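You operate a simulated robot arm through the tools that you are given. There is no shell and no other tool. Be economical: measure what you need, move in short steps, check, and stop when the job is done.

The job below is to be done with a simulated two-armed robot. You get a single attempt, and the scene is never put back.

JOB
Fetch the lint roller and set it on the shelf of the open bay. Push the towels door shut. Put the wooden dauber with the cream pad on the worktop of the folding counter away on the free stretch of the grey counter. Open the lint comb lid. Any order will do. Set down upright: lint roller, wooden dauber with the cream pad.

The check looks at the end state, three seconds after you hand in, the way a careful person would. Anything else that was tipped, shoved, dropped, spilled or broken makes it a failure. Lids that push on must go on centred and level and be pressed home; caps that screw on are set level and turned clockwise until they are tight. Flat cloth is picked up by pressing the open fingertips on it (5 to 10 N) and closing them slowly along it; thin cloth reads only 2 to 8 mm in the jaws.

ROBOT AND FRAMES
Two 6-joint arms with two-finger parallel grippers on one trunk, on a base that drives. Base frame: it is fixed to the floor where the robot stands at the start and does not move with it; the origin is under the middle of the robot, x ahead of it, y to its left, z up. Readings come in mm, rad, newtons and seconds.
The left shoulder is at the start at [-85, 177, 817], the right one opposite. With the tool pointing down near the work surface each hand reaches from about 360 to 720 mm from the robot's upright axis, wherever it stands, measured 20 degrees to its own side. Places, roughly: free stretch of the grey counter [-1900, 3300, 900]; lint comb lid [-400, 2100, 900]; lint roller [750, 0, 500]; shelf of the open bay [100, 1500, 500]; towels door [-1000, -200, 500]; wooden dauber with the cream pad (4x4x5 cm) [-700, -400, 900]. Payload 1.57 kg a hand.
Tool frame (each hand has its own): the origin (TCP) lies between the finger pads and is the grasp point; the fingertips stand 30 mm ahead of it; z points along the fingers, y is the line along which they close. The gripper opens to 80 mm. The fingers are 17 mm wide and 12 mm thick; the gripper's body (40 by 82 mm) begins 80 mm behind the TCP.
Orientation is that of the tool frame in the base frame, as a unit quaternion [x, y, z, w]. With the fingers straight down and closing along the base's y, the tool's x points along the base's -x, its y along +y and its z along -z.

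CONTROLS
- The arms move only by the tool move_arm. It takes "left_targets", "right_targets" or both (then of equal length, played together; a hand with none holds still); each is a list of rows, each an object of numbers (a shift or turn left out is 0, a gripper value left out holds the last): "tx", "ty", "tz": the shift along the tool's x, y, z in mm; "ax", "ay", "az": the turn, a rotation vector about the tool's x, y, z in rad; "hand": the gripper command, from -1 (shut) to 1 (fully open), values between in proportion. In form: [{"tx": .., "ty": .., "tz": .., "ax": .., "ay": .., "az": .., "hand": ..}, ...]. A call has 1 to 12 rows; each row is the pose to reach, as a shift and turn from the pose commanded when the call began, along the tool's axes at that moment. Each row takes 0.2 s and may step no farther than 50 mm and 0.15 rad from the row before; otherwise, or with a gripper value out of range, the whole call is refused. A pose out of reach is approached as far as the arm can. The call stops where the force on the tool passes 40 N (or 10 N more than at its start, if that is more) or the arm is blocked; 0.2 s more then pass. The fingers move at their own pace (about 72 mm/s each) and stop on an object; they squeeze with about 24 N. The grip force told is the motor's: it shows also when the fingers shut on nothing. Time passes only in rows, and 0.2 s behind the last, so rows that repeat a pose let the fingers close. It gives the time, the measured TCP pose, the force on the tool (base axes), the opening and the grip force at its end, in the units of the frame above (readings bear some noise), with the torque about the TCP (base axes, N m) and any sound that the robot's microphone picked up, and new pictures: "views" is both (left out), scene, wrist or none (wrist: the cameras of the hands that moved).
- Cameras (640 x 400 px; columns grow to the right, rows downward): "scene" is now at [-29.3, -71.7, 1532]; the picture's right is [-0.99, -0.17, 0.00], its down [-0.13, 0.79, -0.60] and it looks along [0.10, -0.59, -0.80] (base axes); focal length 214 px, centre (320, 200). "left" rides on the left gripper at [72, 7, -122] in its tool frame; the picture's right is [-0.09, 1.00, 0.00], its down [-0.84, -0.08, -0.54] and it looks along [-0.54, -0.05, 0.84] (tool axes); focal length 238 px, centre (320, 200). "right" rides on the right gripper at [72, -7, -122] in its tool frame; the picture's right is [0.09, 1.00, 0.00], its down [-0.84, 0.08, -0.54] and it looks along [-0.54, 0.05, 0.84] (tool axes); focal length 238 px, centre (320, 200). There is no depth. A picture from a camera that has moved, and an enlarged one, comes with that camera's place and axes in the base frame and with its lens.
- slide_trunk(by): slides the trunk up (or, below 0, down) by that many mm; the arms and the scene camera ride with it, the base frame stays. It gives what a move gives, with no picture.
- drive_base(legs): drives the robot by 1 to 6 legs, each [ahead, left, turn to the left] in mm, mm and rad, along the robot's own axes; the way and the turn of a leg run together, so that a leg with both is an arc; at most 1500 mm and 3.142 rad a leg. The arms and the cameras ride along, it lands a little off, and it stops where it bumps. It gives what a move gives, and a new picture of the scene camera.
- head_to(pan, tilt): turns the head with the scene camera to pan (to the left, within 2.496 rad either way) and tilt (down, from -0.506 to 1.204), counted from straight ahead of the robot. It gives what a move gives, and a new picture of the scene camera.
- inspect(camera, box): a new picture of the part [left, top, right, bottom] of that camera's present view, enlarged. It takes no simulated time.
- hand_in(): hands the job in; it is judged then, once.

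Go step by step. Nothing tells you exact positions but the pictures and the camera data: compare them with the known pose of the tool, close in by small moves and look again before you grip or let go. The budget is 165 turns and 260 pictures, counting those below and the enlarged ones. Unless the task says otherwise, let go and move clear before handing in, and close with one line.

The tools are called after "Request:" as a command line: name --argument value ..., lists and objects as JSON in quotes. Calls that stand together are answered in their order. move_arm: Moves the arms, as the interface text tells. Its arguments: {"type":"object","properties":{"left_targets":{"type":"array","items":{"type":"object","properties":{"tx":{"type":"number"},"ty":{"type":"number"},"tz":{"type":"number"},"ax":{"type":"number"},"ay":{"type":"number"},"az":{"type":"number"},"hand":{"type":"number"}}}},"right_targets":{"type":"array","items":{"type":"object","properties":{"tx":{"type":"number"},"ty":{"type":"number"},"tz":{"type":"number"},"ax":{"type":"number"},"ay":{"type":"number"},"az":{"type":"number"},"hand":{"type":"number"}}}},"views":{"type":"string","enum":["both","scene","wrist","none"]}},"required":[]} The other tools are called the same way: slide_trunk (by) slides the trunk up or down; drive_base (legs) drives the base; head_to (pan, tilt) turns the head that bears the scene camera; inspect (camera, box) takes an enlarged picture of a part of a camera's view; hand_in () hands the job in.

At the start:

```text
clock: 0.0
left_position: [534.7, -7.0, 1141.1]
left_tool_rot: [0.0, 1.0, 0.0, 0.0]
left_ft_force: [0.5, 0.5, -0.1]
left_ft_torque: [-0.05, -0.01, -0.02]
left_finger_gap: 79.9
left_grip_force: 0.1
right_position: [272.9, -411.9, 1128.4]
right_tool_rot: [0.0, 1.0, 0.0, 0.0]
right_ft_force: [-0.3, 0.2, 0.2]
right_ft_torque: [-0.03, 0.02, -0.01]
right_finger_gap: 80.0
right_grip_force: 0.0
trunk travel left (down, up): [-260.0, 68.0]
robot x, y, heading: [0.6, -1.9, -0.001]
head pan, tilt: [-1.401, 0.927]
```

scene: 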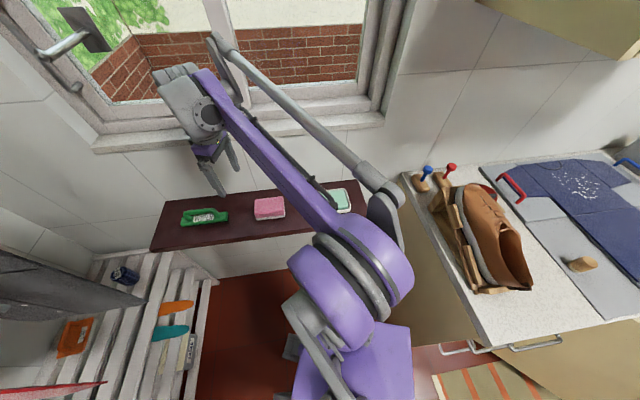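
right: 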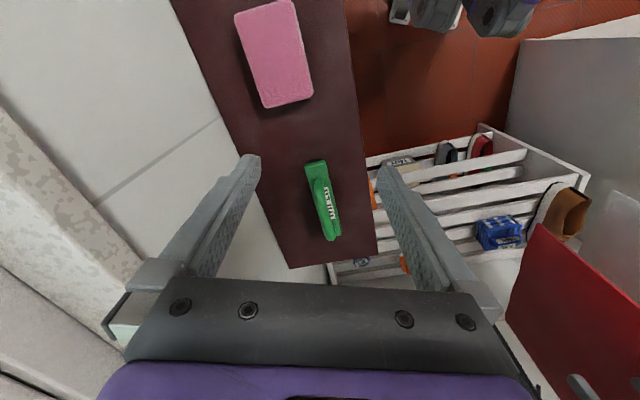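
left: 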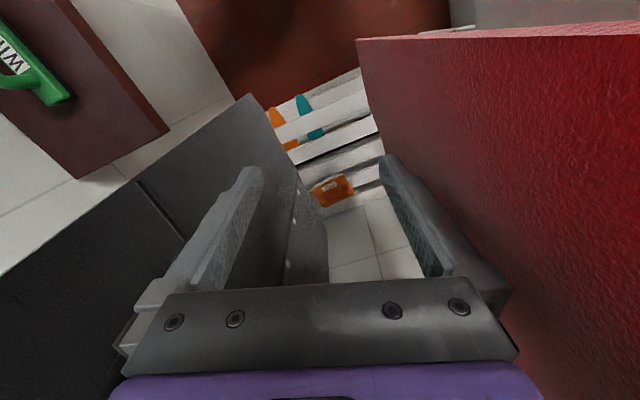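

The camera looks to the right: a window sill, a slatted rack ahead, and a counter behind right with a dauber. I look around first.

Request:
head_to --pan 0 --tilt 0.8

Request:
head_to --pan -2.4 --tilt 0.7

Request:
head_to --pan 1.2 --tilt 0.5

Request:
head_to --pan 2.3 --tilt 0.5

```text
clock: 1.5
left_position: [535.2, -7.4, 1141.0]
left_tool_rot: [0.001, 1.0, 0.0, 0.0]
left_ft_force: [-0.2, -0.9, -0.7]
left_ft_torque: [0.0, -0.06, 0.0]
left_finger_gap: 79.7
left_grip_force: 0.0
right_position: [273.2, -411.1, 1128.4]
right_tool_rot: [-0.001, 1.0, 0.0, 0.0]
right_ft_force: [0.2, 0.3, 0.1]
right_ft_torque: [0.04, 0.01, -0.02]
right_finger_gap: 80.3
right_grip_force: 0.1
trunk travel left (down, up): [-260.0, 68.0]
robot x, y, heading: [-0.6, -0.2, -0.002]
head pan, tilt: [0.0, 0.799]
camera scene: at [38.9, 1.3, 1541.8], right [0.0, -1.0, 0.0], down [-0.72, 0.0, -0.7], along [0.7, 0.0, -0.72], focal length 214 px, centre (320, 200)
```

scene: 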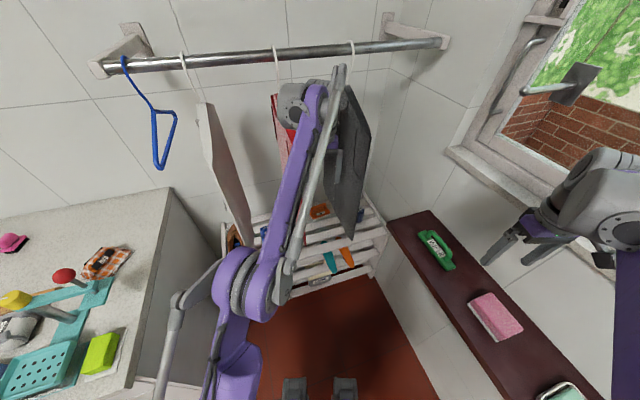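

```text
clock: 3.7
left_position: [533.3, -6.3, 1140.8]
left_tool_rot: [0.0, 1.0, 0.0, 0.0]
left_ft_force: [-0.4, 0.1, 0.6]
left_ft_torque: [-0.03, -0.01, 0.05]
left_finger_gap: 80.0
left_grip_force: 0.1
right_position: [273.2, -411.8, 1128.2]
right_tool_rot: [0.0, 1.0, 0.0, 0.0]
right_ft_force: [0.8, 0.3, -0.3]
right_ft_torque: [-0.02, -0.03, -0.01]
right_finger_gap: 80.2
right_grip_force: 0.0
trunk travel left (down, up): [-260.0, 68.0]
robot x, y, heading: [2.0, -0.8, 0.003]
head pan, tilt: [-2.4, 0.7]
camera scene: at [-104.3, -56.1, 1550.1], right [-0.68, 0.74, 0.0], down [0.47, 0.44, -0.76], along [-0.56, -0.52, -0.64], focal length 214 px, centre (320, 200)
```

scene: 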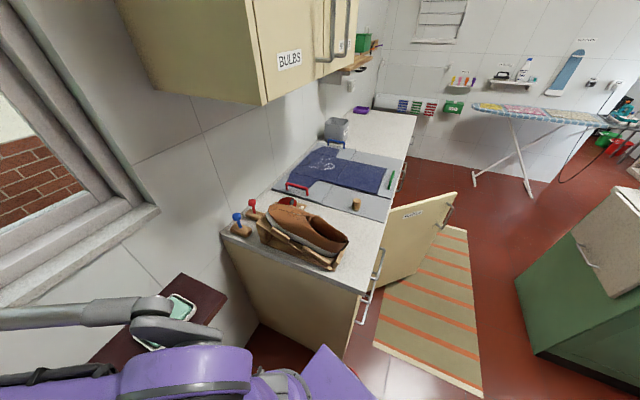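

```text
clock: 6.7
left_position: [535.3, -6.0, 1139.8]
left_tool_rot: [0.0, 1.0, 0.0, -0.001]
left_ft_force: [-0.2, -0.9, -0.4]
left_ft_torque: [0.01, -0.04, -0.02]
left_finger_gap: 80.2
left_grip_force: 0.0
right_position: [272.0, -411.6, 1127.9]
right_tool_rot: [0.0, 1.0, 0.0, -0.001]
right_ft_force: [0.0, -0.3, -0.3]
right_ft_torque: [-0.04, -0.02, 0.0]
right_finger_gap: 80.2
right_grip_force: 0.0
trunk travel left (down, up): [-260.0, 68.0]
robot x, y, heading: [-0.9, -1.7, -0.005]
head pan, tilt: [1.201, 0.499]
camera scene: at [-8.8, 86.1, 1567.8], right [0.93, -0.36, 0.0], down [-0.17, -0.45, -0.88], along [0.32, 0.82, -0.48], focal length 214 px, centre (320, 200)
```

scene: 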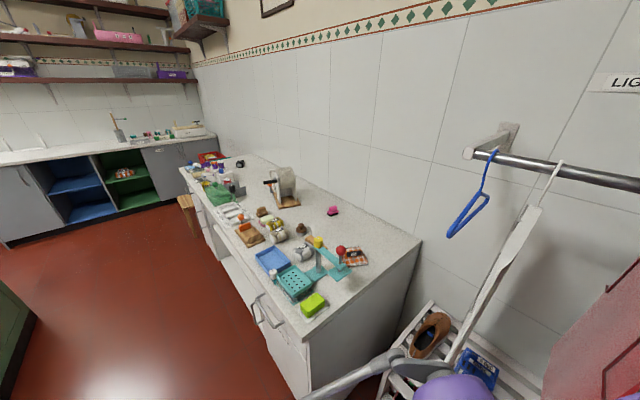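

```text
clock: 8.1
left_position: [536.0, -6.9, 1139.2]
left_tool_rot: [0.001, 1.0, 0.0, 0.0]
left_ft_force: [-0.9, -0.3, -0.7]
left_ft_torque: [0.01, -0.03, 0.02]
left_finger_gap: 80.2
left_grip_force: 0.0
right_position: [271.3, -411.4, 1127.4]
right_tool_rot: [0.0, 1.0, 0.0, 0.0]
right_ft_force: [0.3, 0.7, -0.8]
right_ft_torque: [-0.01, -0.01, -0.03]
right_finger_gap: 79.7
right_grip_force: 0.1
trunk travel left (down, up): [-260.0, 68.0]
robot x, y, heading: [-0.7, -1.0, -0.003]
head pan, tilt: [2.3, 0.499]
camera scene: at [-102.3, 69.2, 1567.8], right [0.75, 0.67, 0.0], down [0.32, -0.36, -0.88], along [-0.58, 0.65, -0.48], focal length 214 px, centre (320, 200)
```

scene: 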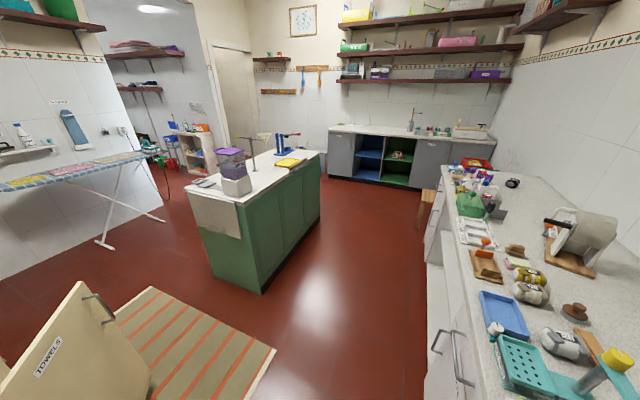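

The counters are oriented obliquely; the towels door stands open on my right-rear side, the green island behind left, the grey counter far. Now I look for the lint roller on the rack ahead.

Request:
head_to --pan -0.1 --tilt 0.95

Request:
inspect --camera "scene" --box '[200, 80, 440, 230]'

Request:
inspect --camera "left" --box '[180, 0, 500, 240]'

Request:
inspect --camera "right" --box '[320, 80, 640, 300]'

```text
clock: 10.3
left_position: [536.1, -6.5, 1139.8]
left_tool_rot: [0.0, 1.0, 0.0, 0.0]
left_ft_force: [0.0, 0.5, 0.0]
left_ft_torque: [0.0, -0.01, 0.04]
left_finger_gap: 79.9
left_grip_force: 0.1
right_position: [272.4, -411.7, 1129.7]
right_tool_rot: [0.0, 1.0, 0.0, 0.0]
right_ft_force: [-0.5, 0.2, 0.6]
right_ft_torque: [0.03, 0.0, 0.02]
right_finger_gap: 79.8
right_grip_force: 0.0
trunk travel left (down, up): [-260.0, 68.0]
robot x, y, heading: [-0.5, -1.6, -0.002]
head pan, tilt: [-0.099, 0.949]
camera scene: at [30.6, -5.9, 1530.3], right [-0.1, -1.0, 0.0], down [-0.81, 0.08, -0.58], along [0.58, -0.06, -0.81], focal length 214 px, centre (320, 200)
```

scene: 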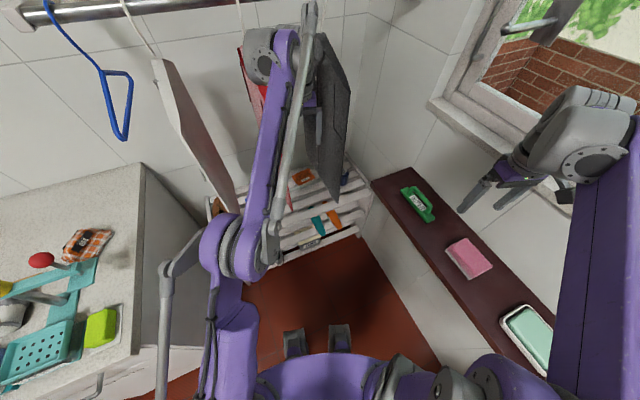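

```text
2.67 times, centred on (320, 155) of scene
camera zoom: at [30.6, -5.9, 1530.3], right [-0.1, -1.0, 0.0], down [-0.81, 0.08, -0.58], along [0.58, -0.06, -0.81], focal length 572 px, centre (320, 320)
```

zoom: 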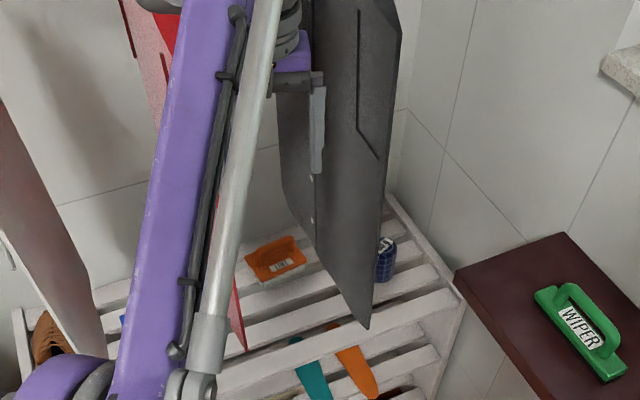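

```text
1.67 times, centred on (340, 120) of left
camera zoom: at [461.8, 0.4, 1261.8], right [0.09, 1.0, 0.0], down [0.84, -0.08, 0.54], along [0.54, -0.05, -0.84], focal length 397 px, centre (287, 333)
```

zoom: 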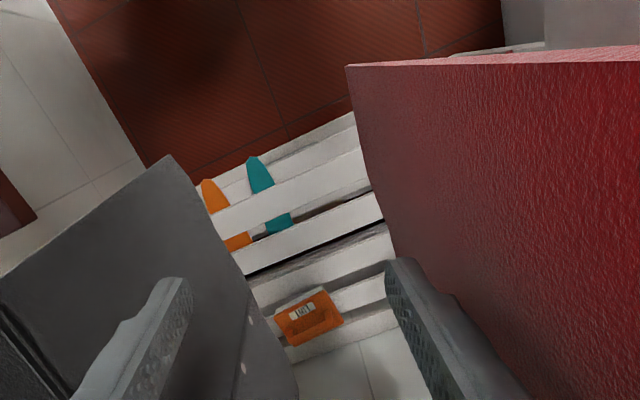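

```text
1.82 times, centred on (480, 190) of right
camera zoom: at [200.6, -418.6, 1249.9], right [-0.09, 1.0, 0.0], down [0.84, 0.08, 0.54], along [0.54, 0.05, -0.84], focal length 433 px, centre (29, 218)
```

zoom: 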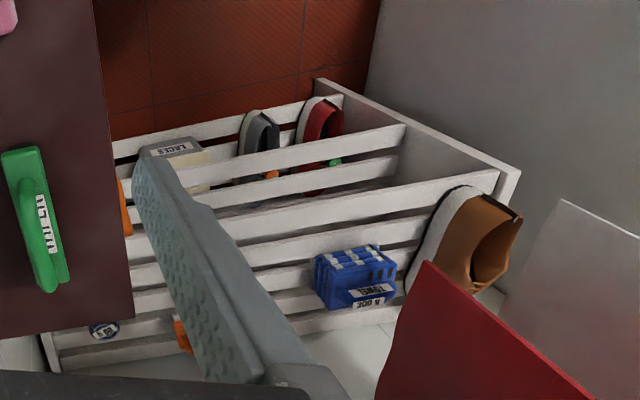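

The rack's top carries an orange dish and a blue cylinder; hanging garments hide the rest. I zoom on the blue cylinder.

Request:
inspect --camera "scene" --box '[325, 160, 365, 185]'

Request:
inspect --camera "right" --box '[330, 220, 430, 282]'

Request:
move_arm --left_targets '[{"tx": 40, "tz": 0}, {"tx": 80, "tz": 0}, {"tx": 110, "tz": 0}]' --views "both"

```text
16.00 times, centred on (345, 172) of scene
camera zoom: at [30.6, -5.9, 1530.3], right [-0.1, -1.0, 0.0], down [-0.81, 0.08, -0.58], along [0.58, -0.06, -0.81], focal length 3432 px, centre (-80, 640)
```

zoom: 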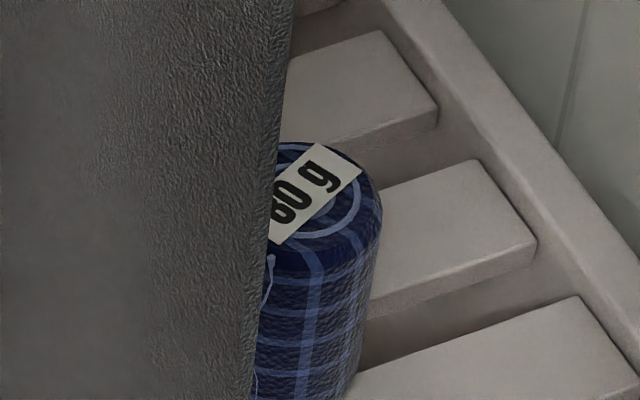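

```text
6.40 times, centred on (380, 251) of right
camera zoom: at [200.6, -418.6, 1249.9], right [-0.09, 1.0, 0.0], down [0.84, 0.08, 0.54], along [0.54, 0.05, -0.84], focal length 1525 px, centre (-64, -126)
```

zoom: 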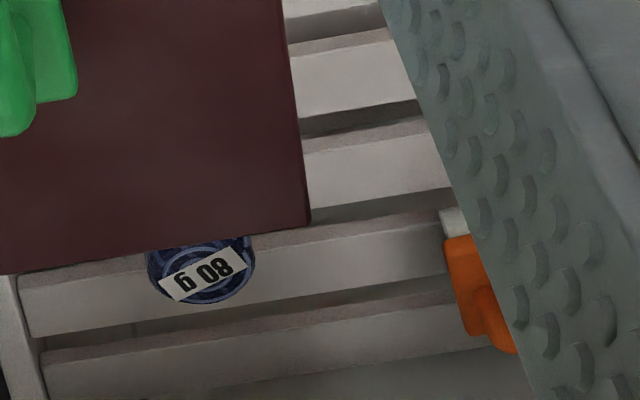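

```text
clock: 11.1
left_position: [424.4, -6.3, 1140.6]
left_tool_rot: [0.0, 1.0, 0.0, 0.0]
left_ft_force: [0.4, 0.0, 0.3]
left_ft_torque: [0.0, -0.01, -0.02]
left_finger_gap: 80.3
left_grip_force: 0.0
right_position: [271.1, -411.0, 1128.3]
right_tool_rot: [0.001, 1.0, 0.0, 0.001]
right_ft_force: [-0.1, 0.1, -1.0]
right_ft_torque: [0.04, -0.02, 0.01]
right_finger_gap: 80.0
right_grip_force: 0.1
trunk travel left (down, up): [-260.0, 68.0]
robot x, y, heading: [-2.2, 2.7, -0.0]
head pan, tilt: [-0.099, 0.949]
camera scene: at [29.4, -5.7, 1530.3], right [-0.1, -1.0, 0.0], down [-0.81, 0.08, -0.58], along [0.58, -0.06, -0.81], focal length 214 px, centre (320, 200)
camera left: at [351.7, 0.4, 1262.2], right [0.09, 1.0, 0.0], down [0.84, -0.08, 0.54], along [0.54, -0.05, -0.84], focal length 238 px, centre (320, 200)
```

scene: 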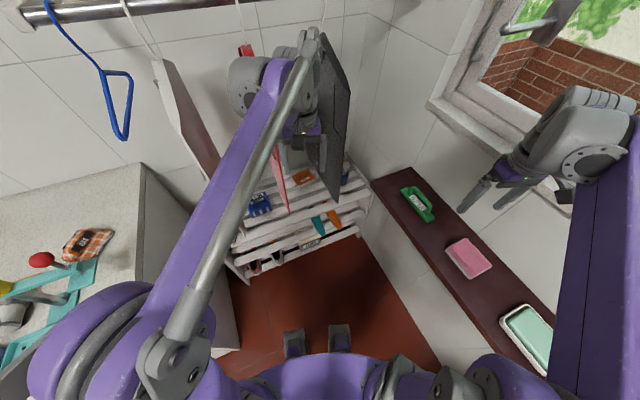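
left: 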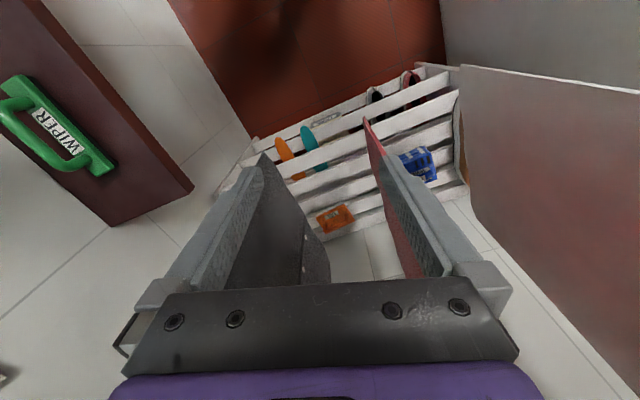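

The cylinder is an 80 g yarn ball. I zoom in on the other rack items.

Request:
inspect --camera "left" --box '[240, 60, 480, 210]'

Request:
inspect --camera "left" --box '[300, 190, 380, 240]'

Request:
inspect --camera "scene" --box '[200, 160, 380, 290]'

```text
2.67 times, centred on (360, 135) of left
camera zoom: at [351.7, 0.4, 1262.2], right [0.09, 1.0, 0.0], down [0.84, -0.08, 0.54], along [0.54, -0.05, -0.84], focal length 636 px, centre (213, 373)
```

zoom: 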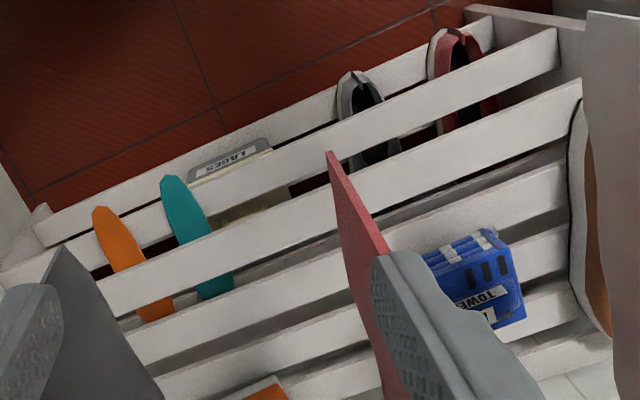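

```text
8.00 times, centred on (340, 215) of left
camera zoom: at [351.7, 0.4, 1262.2], right [0.09, 1.0, 0.0], down [0.84, -0.08, 0.54], along [0.54, -0.05, -0.84], focal length 1907 px, centre (160, 80)
```

zoom: 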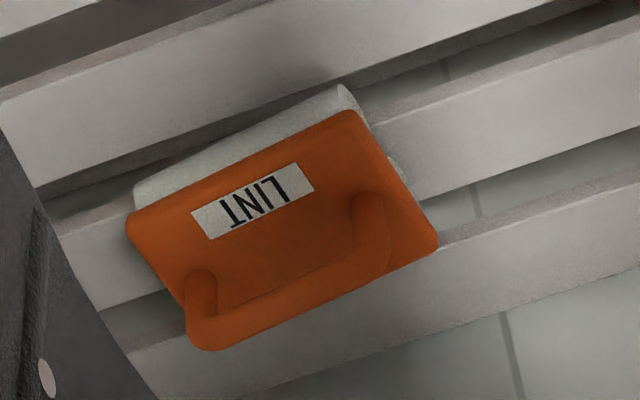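

```text
3.08 times, centred on (290, 225) of scene
camera zoom: at [29.4, -5.7, 1530.3], right [-0.1, -1.0, 0.0], down [-0.81, 0.08, -0.58], along [0.58, -0.06, -0.81], focal length 660 px, centre (412, 123)
```

zoom: 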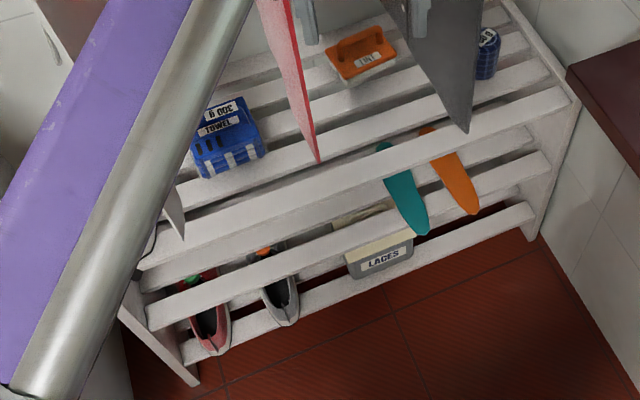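

The orange block labelled LINT with a strap handle is the lint roller, low between the dark and red garments, and the room is turned about 18°. I'll fetch it with the right arm between the garments, so first I tuck the left arm back and to the left.

Request:
move_arm --left_targets '[{"tx": 30, "ty": 30}, {"tx": 60, "ty": 65}, {"tx": 80, "ty": 105}, {"tx": 95, "ty": 150}, {"tx": 110, "ty": 195}, {"tx": 124, "ty": 230}]' --views "both"

Request:
head_to --pan 0.15 --tilt 0.85

```text
clock: 12.5
left_position: [301.2, 222.9, 1140.2]
left_tool_rot: [-0.001, 1.0, 0.0, 0.0]
left_ft_force: [-0.6, 0.9, -0.2]
left_ft_torque: [0.01, 0.02, 0.02]
left_finger_gap: 79.8
left_grip_force: 0.1
right_position: [272.4, -411.1, 1127.0]
right_tool_rot: [0.001, 1.0, 0.0, 0.0]
right_ft_force: [-0.2, 0.3, 0.4]
right_ft_torque: [0.02, -0.02, 0.0]
right_finger_gap: 79.9
right_grip_force: 0.0
trunk travel left (down, up): [-260.0, 68.0]
robot x, y, heading: [2.3, -0.9, 0.002]
head pan, tilt: [-0.099, 0.949]
camera scene: at [30.3, -5.6, 1530.3], right [-0.1, -0.99, 0.0], down [-0.81, 0.08, -0.58], along [0.58, -0.06, -0.81], focal length 214 px, centre (320, 200)
camera left: at [227.1, 229.7, 1262.6], right [0.09, 1.0, 0.0], down [0.84, -0.08, 0.54], along [0.54, -0.05, -0.84], focal length 238 px, centre (320, 200)
```

scene: 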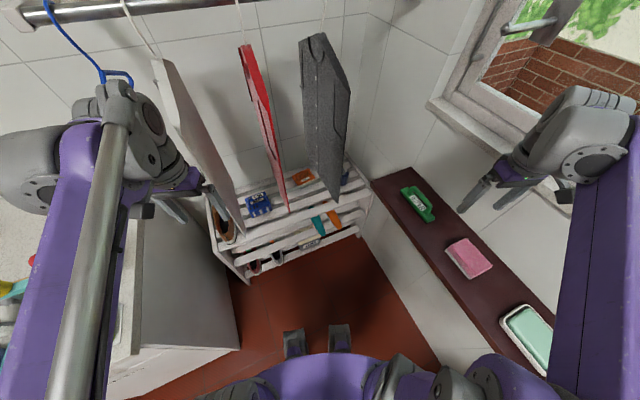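
left: 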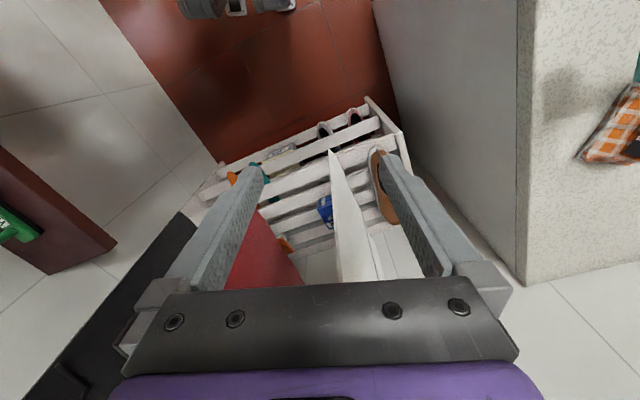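

```text
clock: 13.2
left_position: [301.8, 221.9, 1141.8]
left_tool_rot: [0.0, 1.0, 0.0, 0.0]
left_ft_force: [-0.1, -0.5, 0.3]
left_ft_torque: [0.01, -0.03, -0.02]
left_finger_gap: 79.9
left_grip_force: 0.1
right_position: [272.5, -411.9, 1127.8]
right_tool_rot: [-0.001, 1.0, 0.0, 0.0]
right_ft_force: [-0.7, 0.3, -1.3]
right_ft_torque: [-0.04, -0.01, -0.02]
right_finger_gap: 80.0
right_grip_force: 0.0
trunk travel left (down, up): [-260.0, 68.0]
robot x, y, heading: [0.1, -2.1, -0.006]
head pan, tilt: [0.15, 0.85]
camera scene: at [35.6, 12.9, 1537.8], right [0.15, -0.99, 0.0], down [-0.74, -0.11, -0.66], along [0.65, 0.1, -0.75], focal length 214 px, centre (320, 200)
```

scene: 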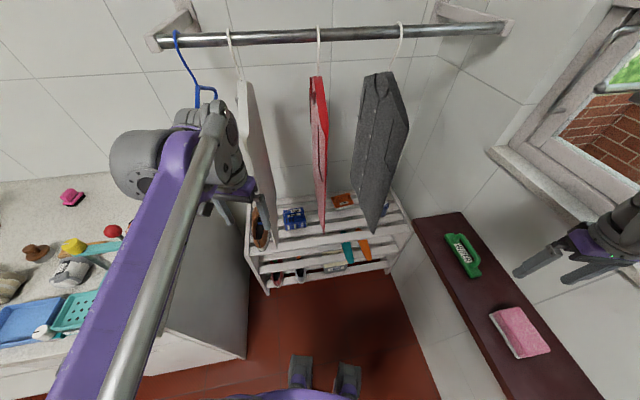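

Garments hang from s≈440 along an 18° heading. I position the right hand narrow in front of the robot and the left further out, then turn 0.32 left.

Request:
move_arm --left_targets '[{"tx": 20, "ty": 20}, {"tx": 40, "ty": 40}, {"tx": 60, "ty": 60}, {"tx": 80, "ty": 80}, {"tx": 100, "ty": 100}, {"tx": 100, "ty": 100}]' --right_targets '[{"tx": -15, "ty": 44}, {"tx": -30, "ty": 88}, {"tx": -45, "ty": 132}, {"tx": -60, "ty": 176}, {"tx": -75, "ty": 220}, {"tx": -88, "ty": 262}]' --views "none"

Request:
drive_base --legs '[[0, 0, 0.32]]'

Request:
head_to --pan -0.1 --tilt 0.85

```text
clock: 14.6
left_position: [203.1, 323.8, 1139.7]
left_tool_rot: [0.0, 1.0, -0.001, 0.0]
left_ft_force: [-0.8, 0.3, -0.3]
left_ft_torque: [0.0, 0.03, -0.01]
left_finger_gap: 79.8
left_grip_force: 0.0
right_position: [361.6, -148.0, 1127.8]
right_tool_rot: [0.001, 1.0, -0.001, 0.0]
right_ft_force: [0.0, 0.2, -1.3]
right_ft_torque: [0.0, -0.02, 0.01]
right_finger_gap: 80.0
right_grip_force: 0.1
trunk travel left (down, up): [-260.0, 68.0]
robot x, y, heading: [1.2, 1.8, 0.0]
head pan, tilt: [0.15, 0.85]
```

```text
clock: 16.0
left_position: [92.3, 370.5, 1140.8]
left_tool_rot: [-0.158, 0.987, -0.001, -0.001]
left_ft_force: [-0.4, -0.5, 0.6]
left_ft_torque: [0.01, 0.01, 0.0]
left_finger_gap: 80.2
left_grip_force: 0.1
right_position: [390.4, -29.0, 1129.1]
right_tool_rot: [-0.158, 0.987, -0.001, 0.0]
right_ft_force: [-0.1, -0.2, -0.2]
right_ft_torque: [-0.02, -0.01, 0.0]
right_finger_gap: 80.0
right_grip_force: 0.0
trunk travel left (down, up): [-260.0, 68.0]
robot x, y, heading: [1.9, 0.6, 0.318]
head pan, tilt: [0.15, 0.85]
camera scene: at [30.1, 23.8, 1537.8], right [0.45, -0.89, 0.0], down [-0.67, -0.34, -0.66], along [0.59, 0.3, -0.75], focal length 214 px, centre (320, 200)
```

scene: 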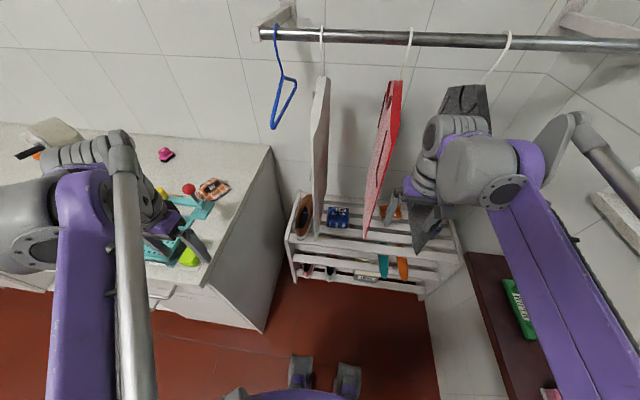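

```text
clock: 16.8
left_position: [92.2, 369.9, 1139.6]
left_tool_rot: [-0.158, 0.987, 0.0, 0.0]
left_ft_force: [-0.2, 0.1, 0.2]
left_ft_torque: [-0.01, 0.0, 0.01]
left_finger_gap: 79.7
left_grip_force: 0.0
right_position: [389.0, -29.7, 1128.2]
right_tool_rot: [-0.159, 0.987, 0.001, 0.0]
right_ft_force: [-0.3, 0.5, -0.2]
right_ft_torque: [0.03, 0.0, 0.01]
right_finger_gap: 80.1
right_grip_force: 0.0
trunk travel left (down, up): [-260.0, 68.0]
robot x, y, heading: [-1.5, 1.0, 0.318]
head pan, tilt: [-0.099, 0.85]
camera scene: at [36.6, 5.6, 1537.8], right [0.22, -0.98, 0.0], down [-0.73, -0.16, -0.66], along [0.64, 0.14, -0.75], focal length 214 px, centre (320, 200)
```

scene: 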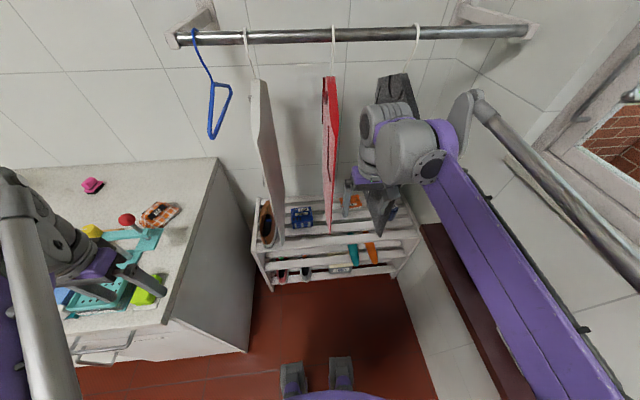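

The turn went well. The right hand sits in front of the gap between red and dark; I extend it straight ahead along the garments and watch.

Request:
move_arm --right_targets '[{"tx": -45, "ty": -10}, {"tx": -90, "ty": -20}, {"tx": -135, "ty": -22}, {"tx": -180, "ty": -25}, {"tx": -180, "ty": -25}]' --views "both"

```text
clock: 18.0
left_position: [90.4, 370.3, 1140.2]
left_tool_rot: [-0.158, 0.987, 0.0, 0.002]
left_ft_force: [-0.1, 0.1, -0.3]
left_ft_torque: [-0.02, -0.07, 0.04]
left_finger_gap: 80.0
left_grip_force: 0.2
right_position: [568.4, 1.7, 1129.2]
right_tool_rot: [-0.159, 0.987, 0.0, 0.001]
right_ft_force: [0.3, 0.0, 1.0]
right_ft_torque: [0.01, -0.05, 0.01]
right_finger_gap: 80.0
right_grip_force: 0.2
trunk travel left (down, up): [-260.0, 68.0]
robot x, y, heading: [3.2, 1.4, 0.32]
head pan, tilt: [-0.099, 0.85]
camera scene: at [35.0, 5.2, 1537.8], right [0.22, -0.98, 0.0], down [-0.73, -0.16, -0.66], along [0.65, 0.14, -0.75], focal length 214 px, centre (320, 200)
camera right: at [502.0, -28.1, 1249.6], right [-0.4, 0.92, 0.0], down [0.77, 0.33, 0.54], along [0.5, 0.22, -0.84], focal length 238 px, centre (320, 200)
```

scene: 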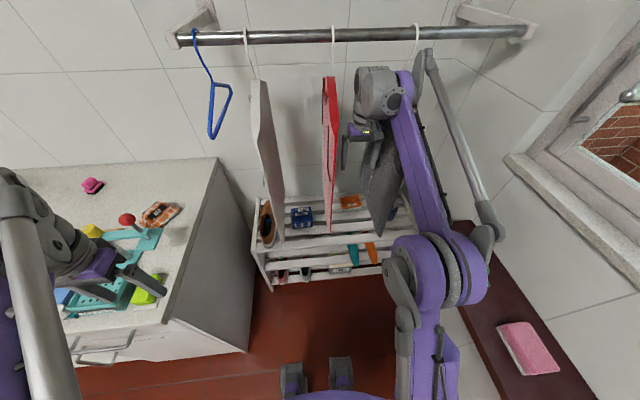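
right: 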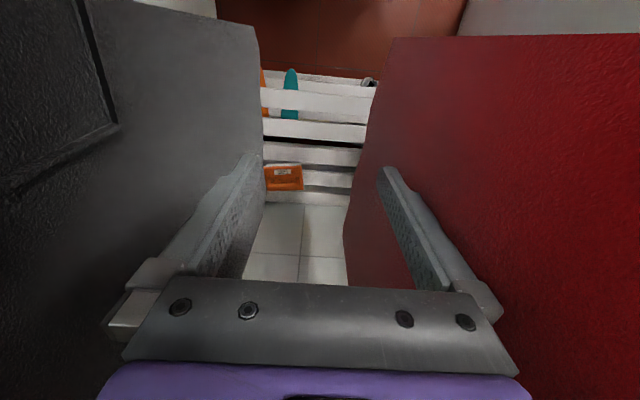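

The hand is in the gap and the roller visible beside the dark garment's bottom edge. I zoom in for triangulation.

Request:
inspect --camera "right" --box '[244, 145, 324, 195]'

Request:
inspect --camera "scene" --box '[310, 175, 390, 225]'

```text
8.00 times, centred on (284, 170) of right
camera zoom: at [502.0, -28.1, 1249.6], right [-0.4, 0.92, 0.0], down [0.77, 0.33, 0.54], along [0.5, 0.22, -0.84], focal length 1907 px, centre (608, 440)
```

zoom: 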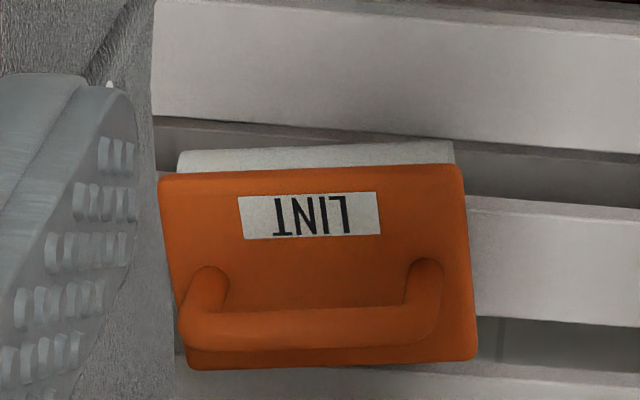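

```text
8.00 times, centred on (350, 200) of scene
camera zoom: at [35.0, 5.2, 1537.8], right [0.22, -0.98, 0.0], down [-0.73, -0.16, -0.66], along [0.65, 0.14, -0.75], focal length 1716 px, centre (80, 200)
```

zoom: 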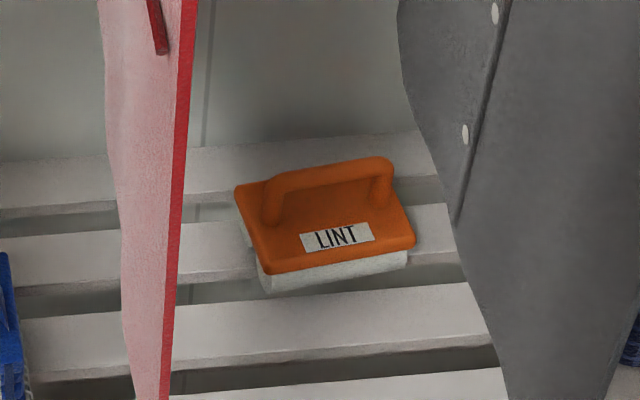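

Triangulated: the handle bar is at about s 808, n −258, z 657 (room frame), bar along n and slightly yawed. I turn the right tool about its axis to close across the bar, and lift the left hand clear of the counter.

Request:
move_arm --right_targets '[{"az": 0.14}, {"az": 0.28}, {"az": 0.42}, {"az": 0.56}, {"az": 0.7}, {"az": 0.84}, {"az": 0.98}, {"az": 1.12}, {"az": 1.26}, {"az": 1.4}, {"az": 1.44}]' --left_targets '[{"tz": -25}, {"tz": -50}, {"tz": -75}, {"tz": -100}, {"tz": -125}, {"tz": -150}, {"tz": -175}, {"tz": -200}, {"tz": -225}, {"tz": -245}, {"tz": -245}]' --views "scene"

```text
clock: 20.4
left_position: [88.1, 370.9, 1346.1]
left_tool_rot: [-0.157, 0.988, 0.0, 0.001]
left_ft_force: [-0.3, -0.5, 0.2]
left_ft_torque: [0.01, 0.02, 0.02]
left_finger_gap: 80.2
left_grip_force: 0.1
left hand out of reach, approached as far as the arm can: row 9, 10, 11
right_position: [568.5, 2.6, 1128.7]
right_tool_rot: [0.533, 0.846, 0.0, 0.0]
right_ft_force: [-0.4, -0.2, -0.5]
right_ft_torque: [0.04, 0.0, 0.0]
right_finger_gap: 80.1
right_grip_force: 0.1
trunk travel left (down, up): [-260.0, 68.0]
robot x, y, heading: [-0.0, -0.3, 0.313]
head pan, tilt: [-0.099, 0.85]
camera scene: at [36.8, 5.5, 1537.8], right [0.22, -0.98, 0.0], down [-0.73, -0.16, -0.66], along [0.64, 0.14, -0.75], focal length 214 px, centre (320, 200)
```

scene: 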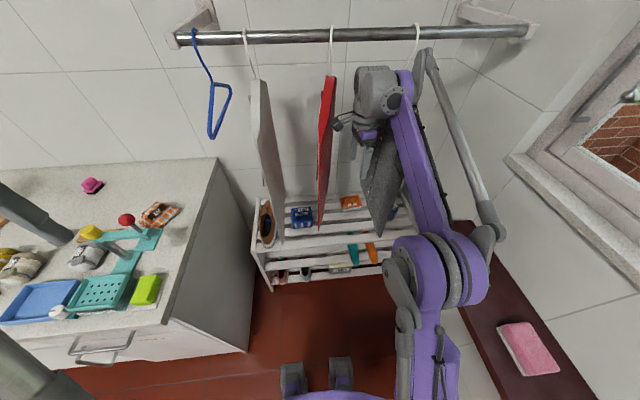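

Clear. Now I lower the trunk fully.

Request:
slide_trunk --by -260

Request:
inspect --camera "scene" --box '[0, 0, 640, 400]'

Request:
inspect --camera "right" --box '[0, 0, 640, 400]'

```text
clock: 23.1
left_position: [123.3, 382.9, 1063.3]
left_tool_rot: [-0.158, 0.986, -0.006, -0.045]
left_ft_force: [0.2, 0.8, -0.1]
left_ft_torque: [0.03, -0.02, 0.0]
left_finger_gap: 80.0
left_grip_force: 0.0
right_position: [568.1, 2.3, 868.9]
right_tool_rot: [0.532, 0.847, 0.0, 0.0]
right_ft_force: [0.2, 0.7, -0.9]
right_ft_torque: [-0.02, -0.01, 0.01]
right_finger_gap: 80.1
right_grip_force: 0.0
trunk travel left (down, up): [0.0, 328.0]
robot x, y, heading: [2.2, -3.1, 0.317]
head pan, tilt: [-0.099, 0.85]
```

```text
1.00 times, centred on (320, 200) of scene (not enlarged: the box is as wide or as high as the picture)
camera zoom: at [84.1, 21.1, 1276.3], right [0.22, -0.98, 0.0], down [-0.73, -0.16, -0.66], along [0.64, 0.14, -0.75], focal length 214 px, centre (320, 200)
```

zoom: 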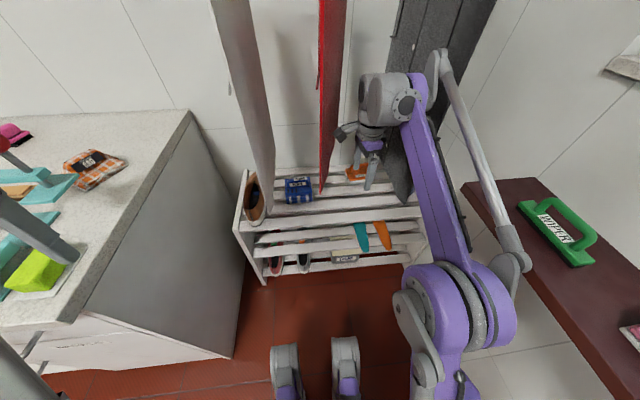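

```text
1.00 times, centred on (320, 200) of right (not enlarged: the box is as wide or as high as the picture)
camera zoom: at [531.0, 63.7, 990.7], right [0.86, 0.51, 0.0], down [0.43, -0.72, 0.54], along [0.28, -0.46, -0.84], focal length 238 px, centre (320, 200)
```

zoom: 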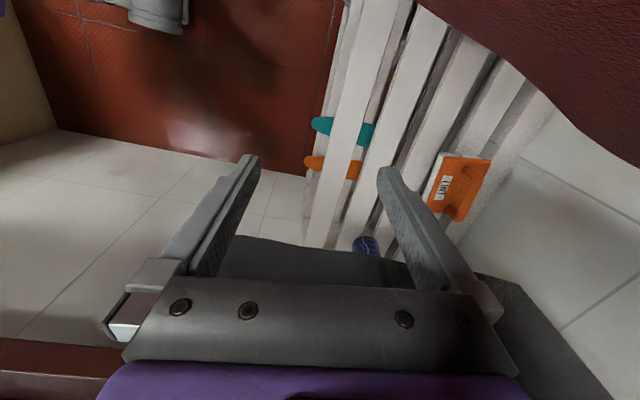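

Roller visible to the right camera. I lift the left hand more, then drive ahead 160 mm.

Request:
move_arm --left_targets '[{"tz": -40}, {"tz": -80}, {"tz": -120}, {"tz": -160}]' --views "none"

Request:
drive_base --legs '[[160, 0, 0]]'

Request:
inspect --camera "right" --box '[0, 0, 640, 400]'

```text
clock: 24.1
left_position: [110.0, 391.4, 1065.8]
left_tool_rot: [-0.158, 0.986, -0.006, -0.044]
left_ft_force: [0.6, 0.4, -0.2]
left_ft_torque: [-0.02, -0.01, -0.02]
left_finger_gap: 80.0
left_grip_force: 0.1
left hand out of reach, approached as far as the arm can: row 1, 2, 3, 4
right_position: [567.6, 4.0, 868.6]
right_tool_rot: [0.532, 0.847, 0.0, 0.0]
right_ft_force: [0.8, -0.1, 0.2]
right_ft_torque: [0.0, 0.0, -0.02]
right_finger_gap: 79.9
right_grip_force: 0.1
trunk travel left (down, up): [0.0, 328.0]
robot x, y, heading: [-0.9, 1.3, 0.32]
head pan, tilt: [-0.099, 0.85]
```

```text
clock: 25.5
left_position: [262.0, 438.6, 1064.7]
left_tool_rot: [-0.157, 0.987, -0.007, -0.044]
left_ft_force: [0.0, 0.6, 0.5]
left_ft_torque: [-0.02, -0.02, -0.02]
left_finger_gap: 80.2
left_grip_force: 0.1
right_position: [719.6, 51.9, 868.9]
right_tool_rot: [0.533, 0.846, 0.0, 0.0]
right_ft_force: [-0.1, 0.1, -0.3]
right_ft_torque: [0.04, 0.02, 0.02]
right_finger_gap: 79.9
right_grip_force: 0.0
trunk travel left (down, up): [0.0, 328.0]
robot x, y, heading: [152.3, 49.0, 0.316]
head pan, tilt: [-0.099, 0.85]
camera scene: at [236.7, 70.9, 1276.3], right [0.21, -0.98, 0.0], down [-0.73, -0.16, -0.66], along [0.64, 0.14, -0.75], focal length 214 px, centre (320, 200)
```

scene: 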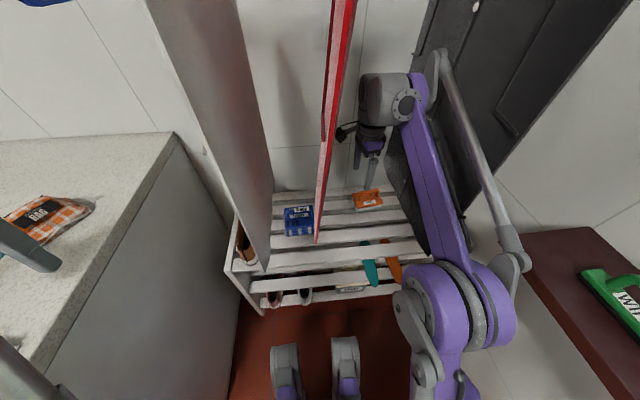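

```text
1.00 times, centred on (320, 200) of right (not enlarged: the box is as wide or as high as the picture)
camera zoom: at [683.7, 112.9, 990.3], right [0.86, 0.51, 0.0], down [0.43, -0.72, 0.54], along [0.28, -0.47, -0.84], focal length 238 px, centre (320, 200)
```

zoom: 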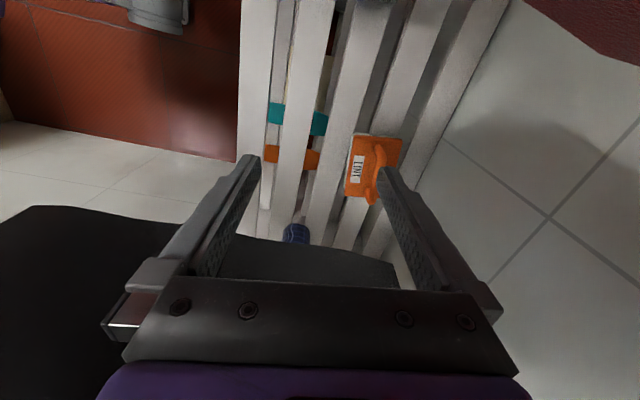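

Bar confirmed near s 811, n −253, z 657. I move to a pre-grasp above it, leaning the tool's top away from the dark garment.

Request:
move_arm --right_targets '[{"ty": 35, "tz": 10}, {"ty": 70, "tz": 30, "tx": -5}, {"ty": 106, "tz": 50, "tx": -15}, {"ty": 106, "tz": 70, "tx": -30, "ay": -0.1}, {"ty": 106, "tz": 85, "tx": -40, "ay": -0.2}, {"ty": 106, "tz": 101, "tx": -46, "ay": -0.3}, {"ty": 106, "tz": 101, "tx": -46, "ay": -0.4}]' --views "both"

```text
clock: 27.1
left_position: [263.1, 438.7, 1064.9]
left_tool_rot: [-0.156, 0.987, -0.007, -0.044]
left_ft_force: [0.0, 1.0, 0.4]
left_ft_torque: [0.01, -0.01, -0.01]
left_finger_gap: 80.2
left_grip_force: 0.1
right_position: [834.8, 55.3, 765.9]
right_tool_rot: [0.523, 0.829, -0.107, 0.169]
right_ft_force: [-0.4, -0.4, -0.1]
right_ft_torque: [-0.03, -0.03, 0.02]
right_finger_gap: 79.9
right_grip_force: 0.0
right hand out of reach, approached as far as the arm can: row 2, 3, 4, 5, 6
trunk travel left (down, up): [0.0, 328.0]
robot x, y, heading: [150.7, 48.8, 0.314]
head pan, tilt: [-0.099, 0.85]
camera scene: at [236.8, 71.0, 1276.2], right [0.21, -0.98, 0.0], down [-0.73, -0.16, -0.66], along [0.64, 0.14, -0.75], focal length 214 px, centre (320, 200)
camera right: at [779.3, 154.3, 850.6], right [0.86, 0.51, -0.04], down [0.31, -0.47, 0.83], along [0.4, -0.72, -0.56], focal length 238 px, centre (320, 200)
```

scene: 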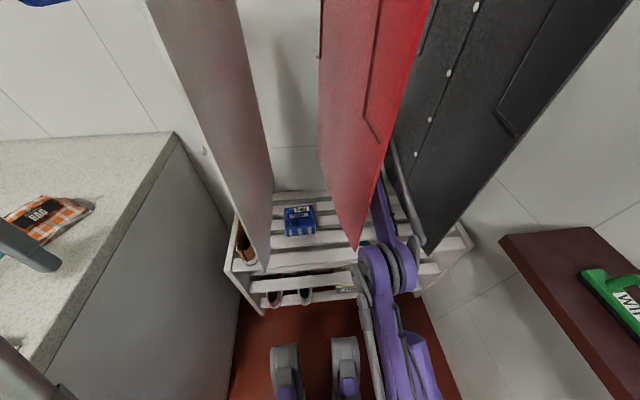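
right: 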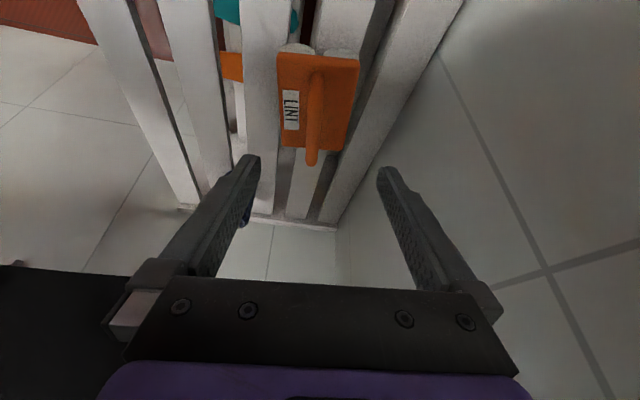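

The red garment appears to have been swivelled by my leaning wrist; lowering and leaning less relieves it. I go 60 mm down the approach, with less lean, then look.

Request:
move_arm --right_targets '[{"tz": 15, "ty": -2, "tx": -5, "ay": 0.03}, {"tz": 30, "ty": -4, "tx": -5, "ay": 0.06}, {"tz": 45, "ty": -6, "ay": 0.1}, {"tz": 62, "ty": -8, "ay": 0.1}]' --views "both"

```text
clock: 28.1
left_position: [262.5, 439.8, 1064.4]
left_tool_rot: [-0.158, 0.987, -0.007, -0.044]
left_ft_force: [0.3, 0.5, -0.9]
left_ft_torque: [-0.02, -0.03, -0.02]
left_finger_gap: 80.5
left_grip_force: 0.1
right_position: [839.2, 31.7, 710.4]
right_tool_rot: [0.527, 0.837, -0.079, 0.126]
right_ft_force: [0.5, -0.3, 0.1]
right_ft_torque: [0.02, 0.01, -0.01]
right_finger_gap: 79.9
right_grip_force: 0.1
trunk travel left (down, up): [0.0, 328.0]
robot x, y, heading: [150.6, 49.3, 0.318]
head pan, tilt: [-0.099, 0.85]
camera scene: at [236.1, 70.6, 1276.3], right [0.21, -0.98, 0.0], down [-0.73, -0.16, -0.66], along [0.64, 0.14, -0.75], focal length 214 px, centre (320, 200)
camera right: at [788.2, 121.5, 805.2], right [0.86, 0.51, -0.03], down [0.35, -0.54, 0.76], along [0.38, -0.67, -0.64], focal length 238 px, centre (320, 200)
```

scene: 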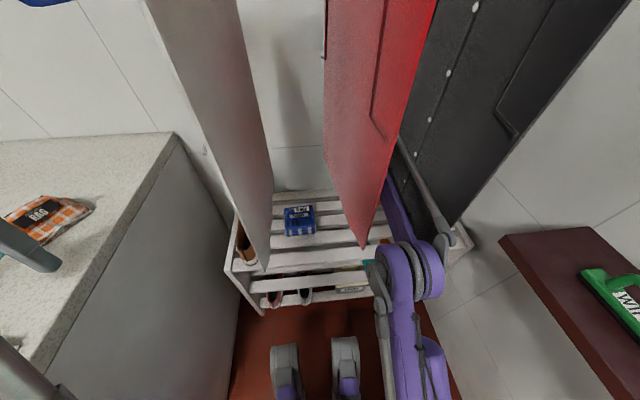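
right: 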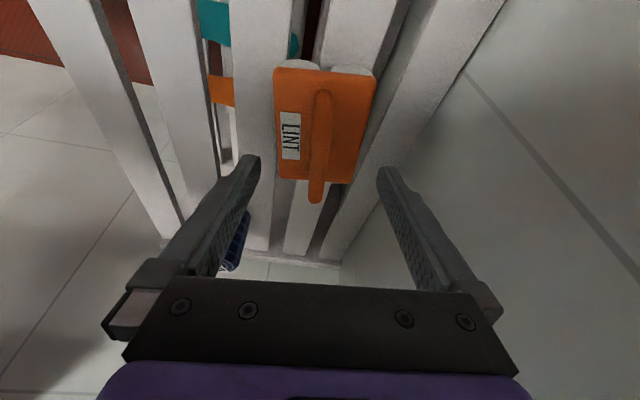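

Aligned with the bar. I advance to the grasp and close.

Request:
move_arm --right_targets '[{"tz": 15, "tx": -1, "ty": -1}, {"tz": 30, "tx": -3, "ty": -1.5}, {"tz": 46, "tx": -4, "ty": -1.5}, {"tz": 46, "tx": -4, "ty": -1.5, "hand": 0}, {"tz": 46, "tx": -4, "ty": -1.5, "hand": -1}, {"tz": 46, "tx": -4, "ty": -1.5, "hand": -1}, {"tz": 46, "tx": -4, "ty": -1.5, "hand": -1}]' --views "both"

```text
clock: 29.7
left_position: [261.6, 438.3, 1066.2]
left_tool_rot: [-0.157, 0.987, -0.007, -0.044]
left_ft_force: [-0.7, -0.1, 0.5]
left_ft_torque: [0.04, 0.02, -0.01]
left_finger_gap: 80.2
left_grip_force: 0.1
right_position: [845.2, 15.3, 667.3]
right_tool_rot: [0.526, 0.837, -0.08, 0.127]
right_ft_force: [0.0, 0.4, -0.6]
right_ft_torque: [0.05, -0.01, 0.02]
right_finger_gap: 13.2
right_grip_force: 23.8
trunk travel left (down, up): [0.0, 328.0]
robot x, y, heading: [153.3, 48.3, 0.312]
head pan, tilt: [-0.099, 0.85]
camera scene: at [236.2, 70.6, 1276.3], right [0.21, -0.98, 0.0], down [-0.73, -0.16, -0.66], along [0.64, 0.14, -0.75], focal length 214 px, centre (320, 200)
camera right: at [794.4, 105.1, 762.2], right [0.86, 0.51, -0.03], down [0.35, -0.54, 0.77], along [0.37, -0.67, -0.64], focal length 238 px, centre (320, 200)
```

scene: 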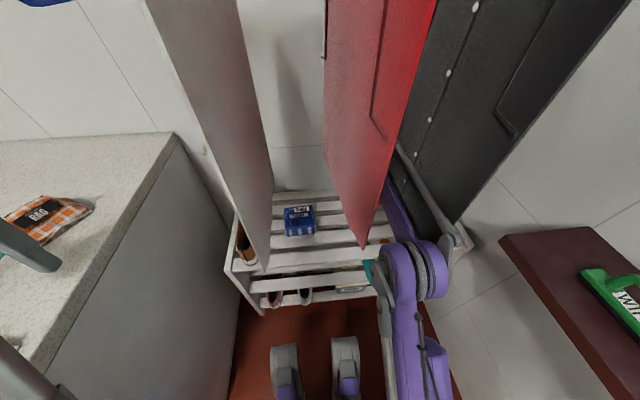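
right: 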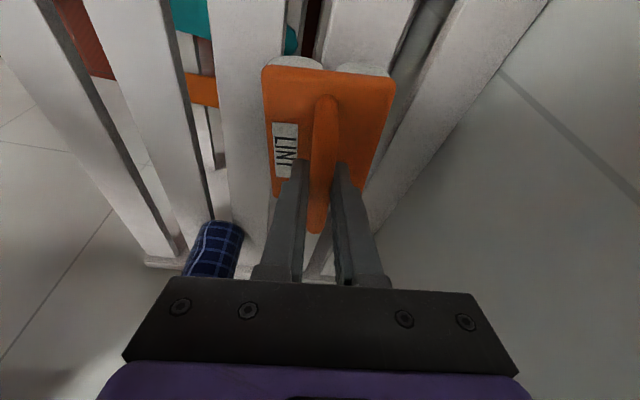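

The roller is gripped by its handle. I lift it 40 mm.

Request:
move_arm --right_targets '[{"tz": -19, "tx": -6}, {"tz": -38, "tx": -12}, {"tz": -38, "tx": -12}]' --views "wrist"

Request:
drive_base --legs '[[-120, 0, 0]]'

```text
clock: 30.5
left_position: [261.9, 439.0, 1065.5]
left_tool_rot: [-0.156, 0.987, -0.007, -0.044]
left_ft_force: [-0.1, -0.1, 0.4]
left_ft_torque: [0.03, -0.01, 0.01]
left_finger_gap: 79.9
left_grip_force: 0.0
right_position: [845.7, 14.2, 707.3]
right_tool_rot: [0.527, 0.837, -0.08, 0.127]
right_ft_force: [0.7, -0.5, -1.5]
right_ft_torque: [0.01, 0.01, 0.0]
right_finger_gap: 13.1
right_grip_force: 23.8
trunk travel left (down, up): [0.0, 328.0]
robot x, y, heading: [151.0, 47.8, 0.315]
head pan, tilt: [-0.099, 0.85]
camera right: at [794.6, 105.2, 802.1], right [0.86, 0.51, -0.03], down [0.35, -0.54, 0.77], along [0.37, -0.67, -0.64], focal length 238 px, centre (320, 200)
```

right: 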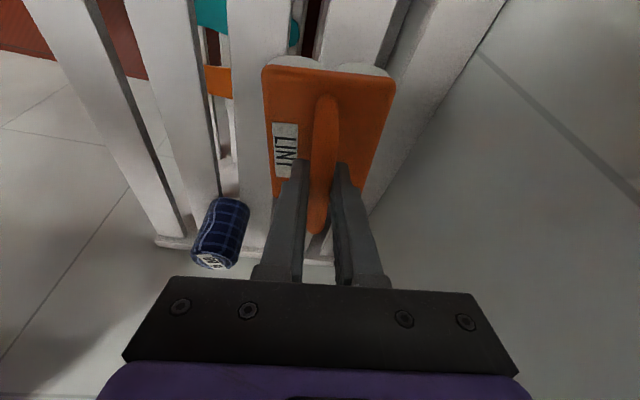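

```text
clock: 31.7
left_position: [149.0, 401.0, 1064.7]
left_tool_rot: [-0.155, 0.987, -0.007, -0.043]
left_ft_force: [0.0, -0.8, -0.8]
left_ft_torque: [0.06, -0.02, -0.01]
left_finger_gap: 79.9
left_grip_force: 0.1
right_position: [730.9, -24.8, 706.5]
right_tool_rot: [0.528, 0.836, -0.08, 0.127]
right_ft_force: [0.6, -0.1, -1.2]
right_ft_torque: [0.06, 0.01, 0.02]
right_finger_gap: 13.0
right_grip_force: 24.1
trunk travel left (down, up): [0.0, 328.0]
robot x, y, heading: [38.6, 13.8, 0.311]
head pan, tilt: [-0.099, 0.85]
camera scene: at [120.7, 32.9, 1276.4], right [0.21, -0.98, 0.0], down [-0.73, -0.16, -0.66], along [0.65, 0.14, -0.75], focal length 214 px, centre (320, 200)
```

scene: 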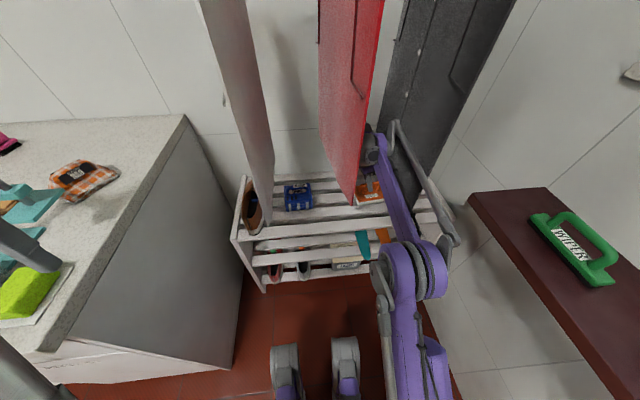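

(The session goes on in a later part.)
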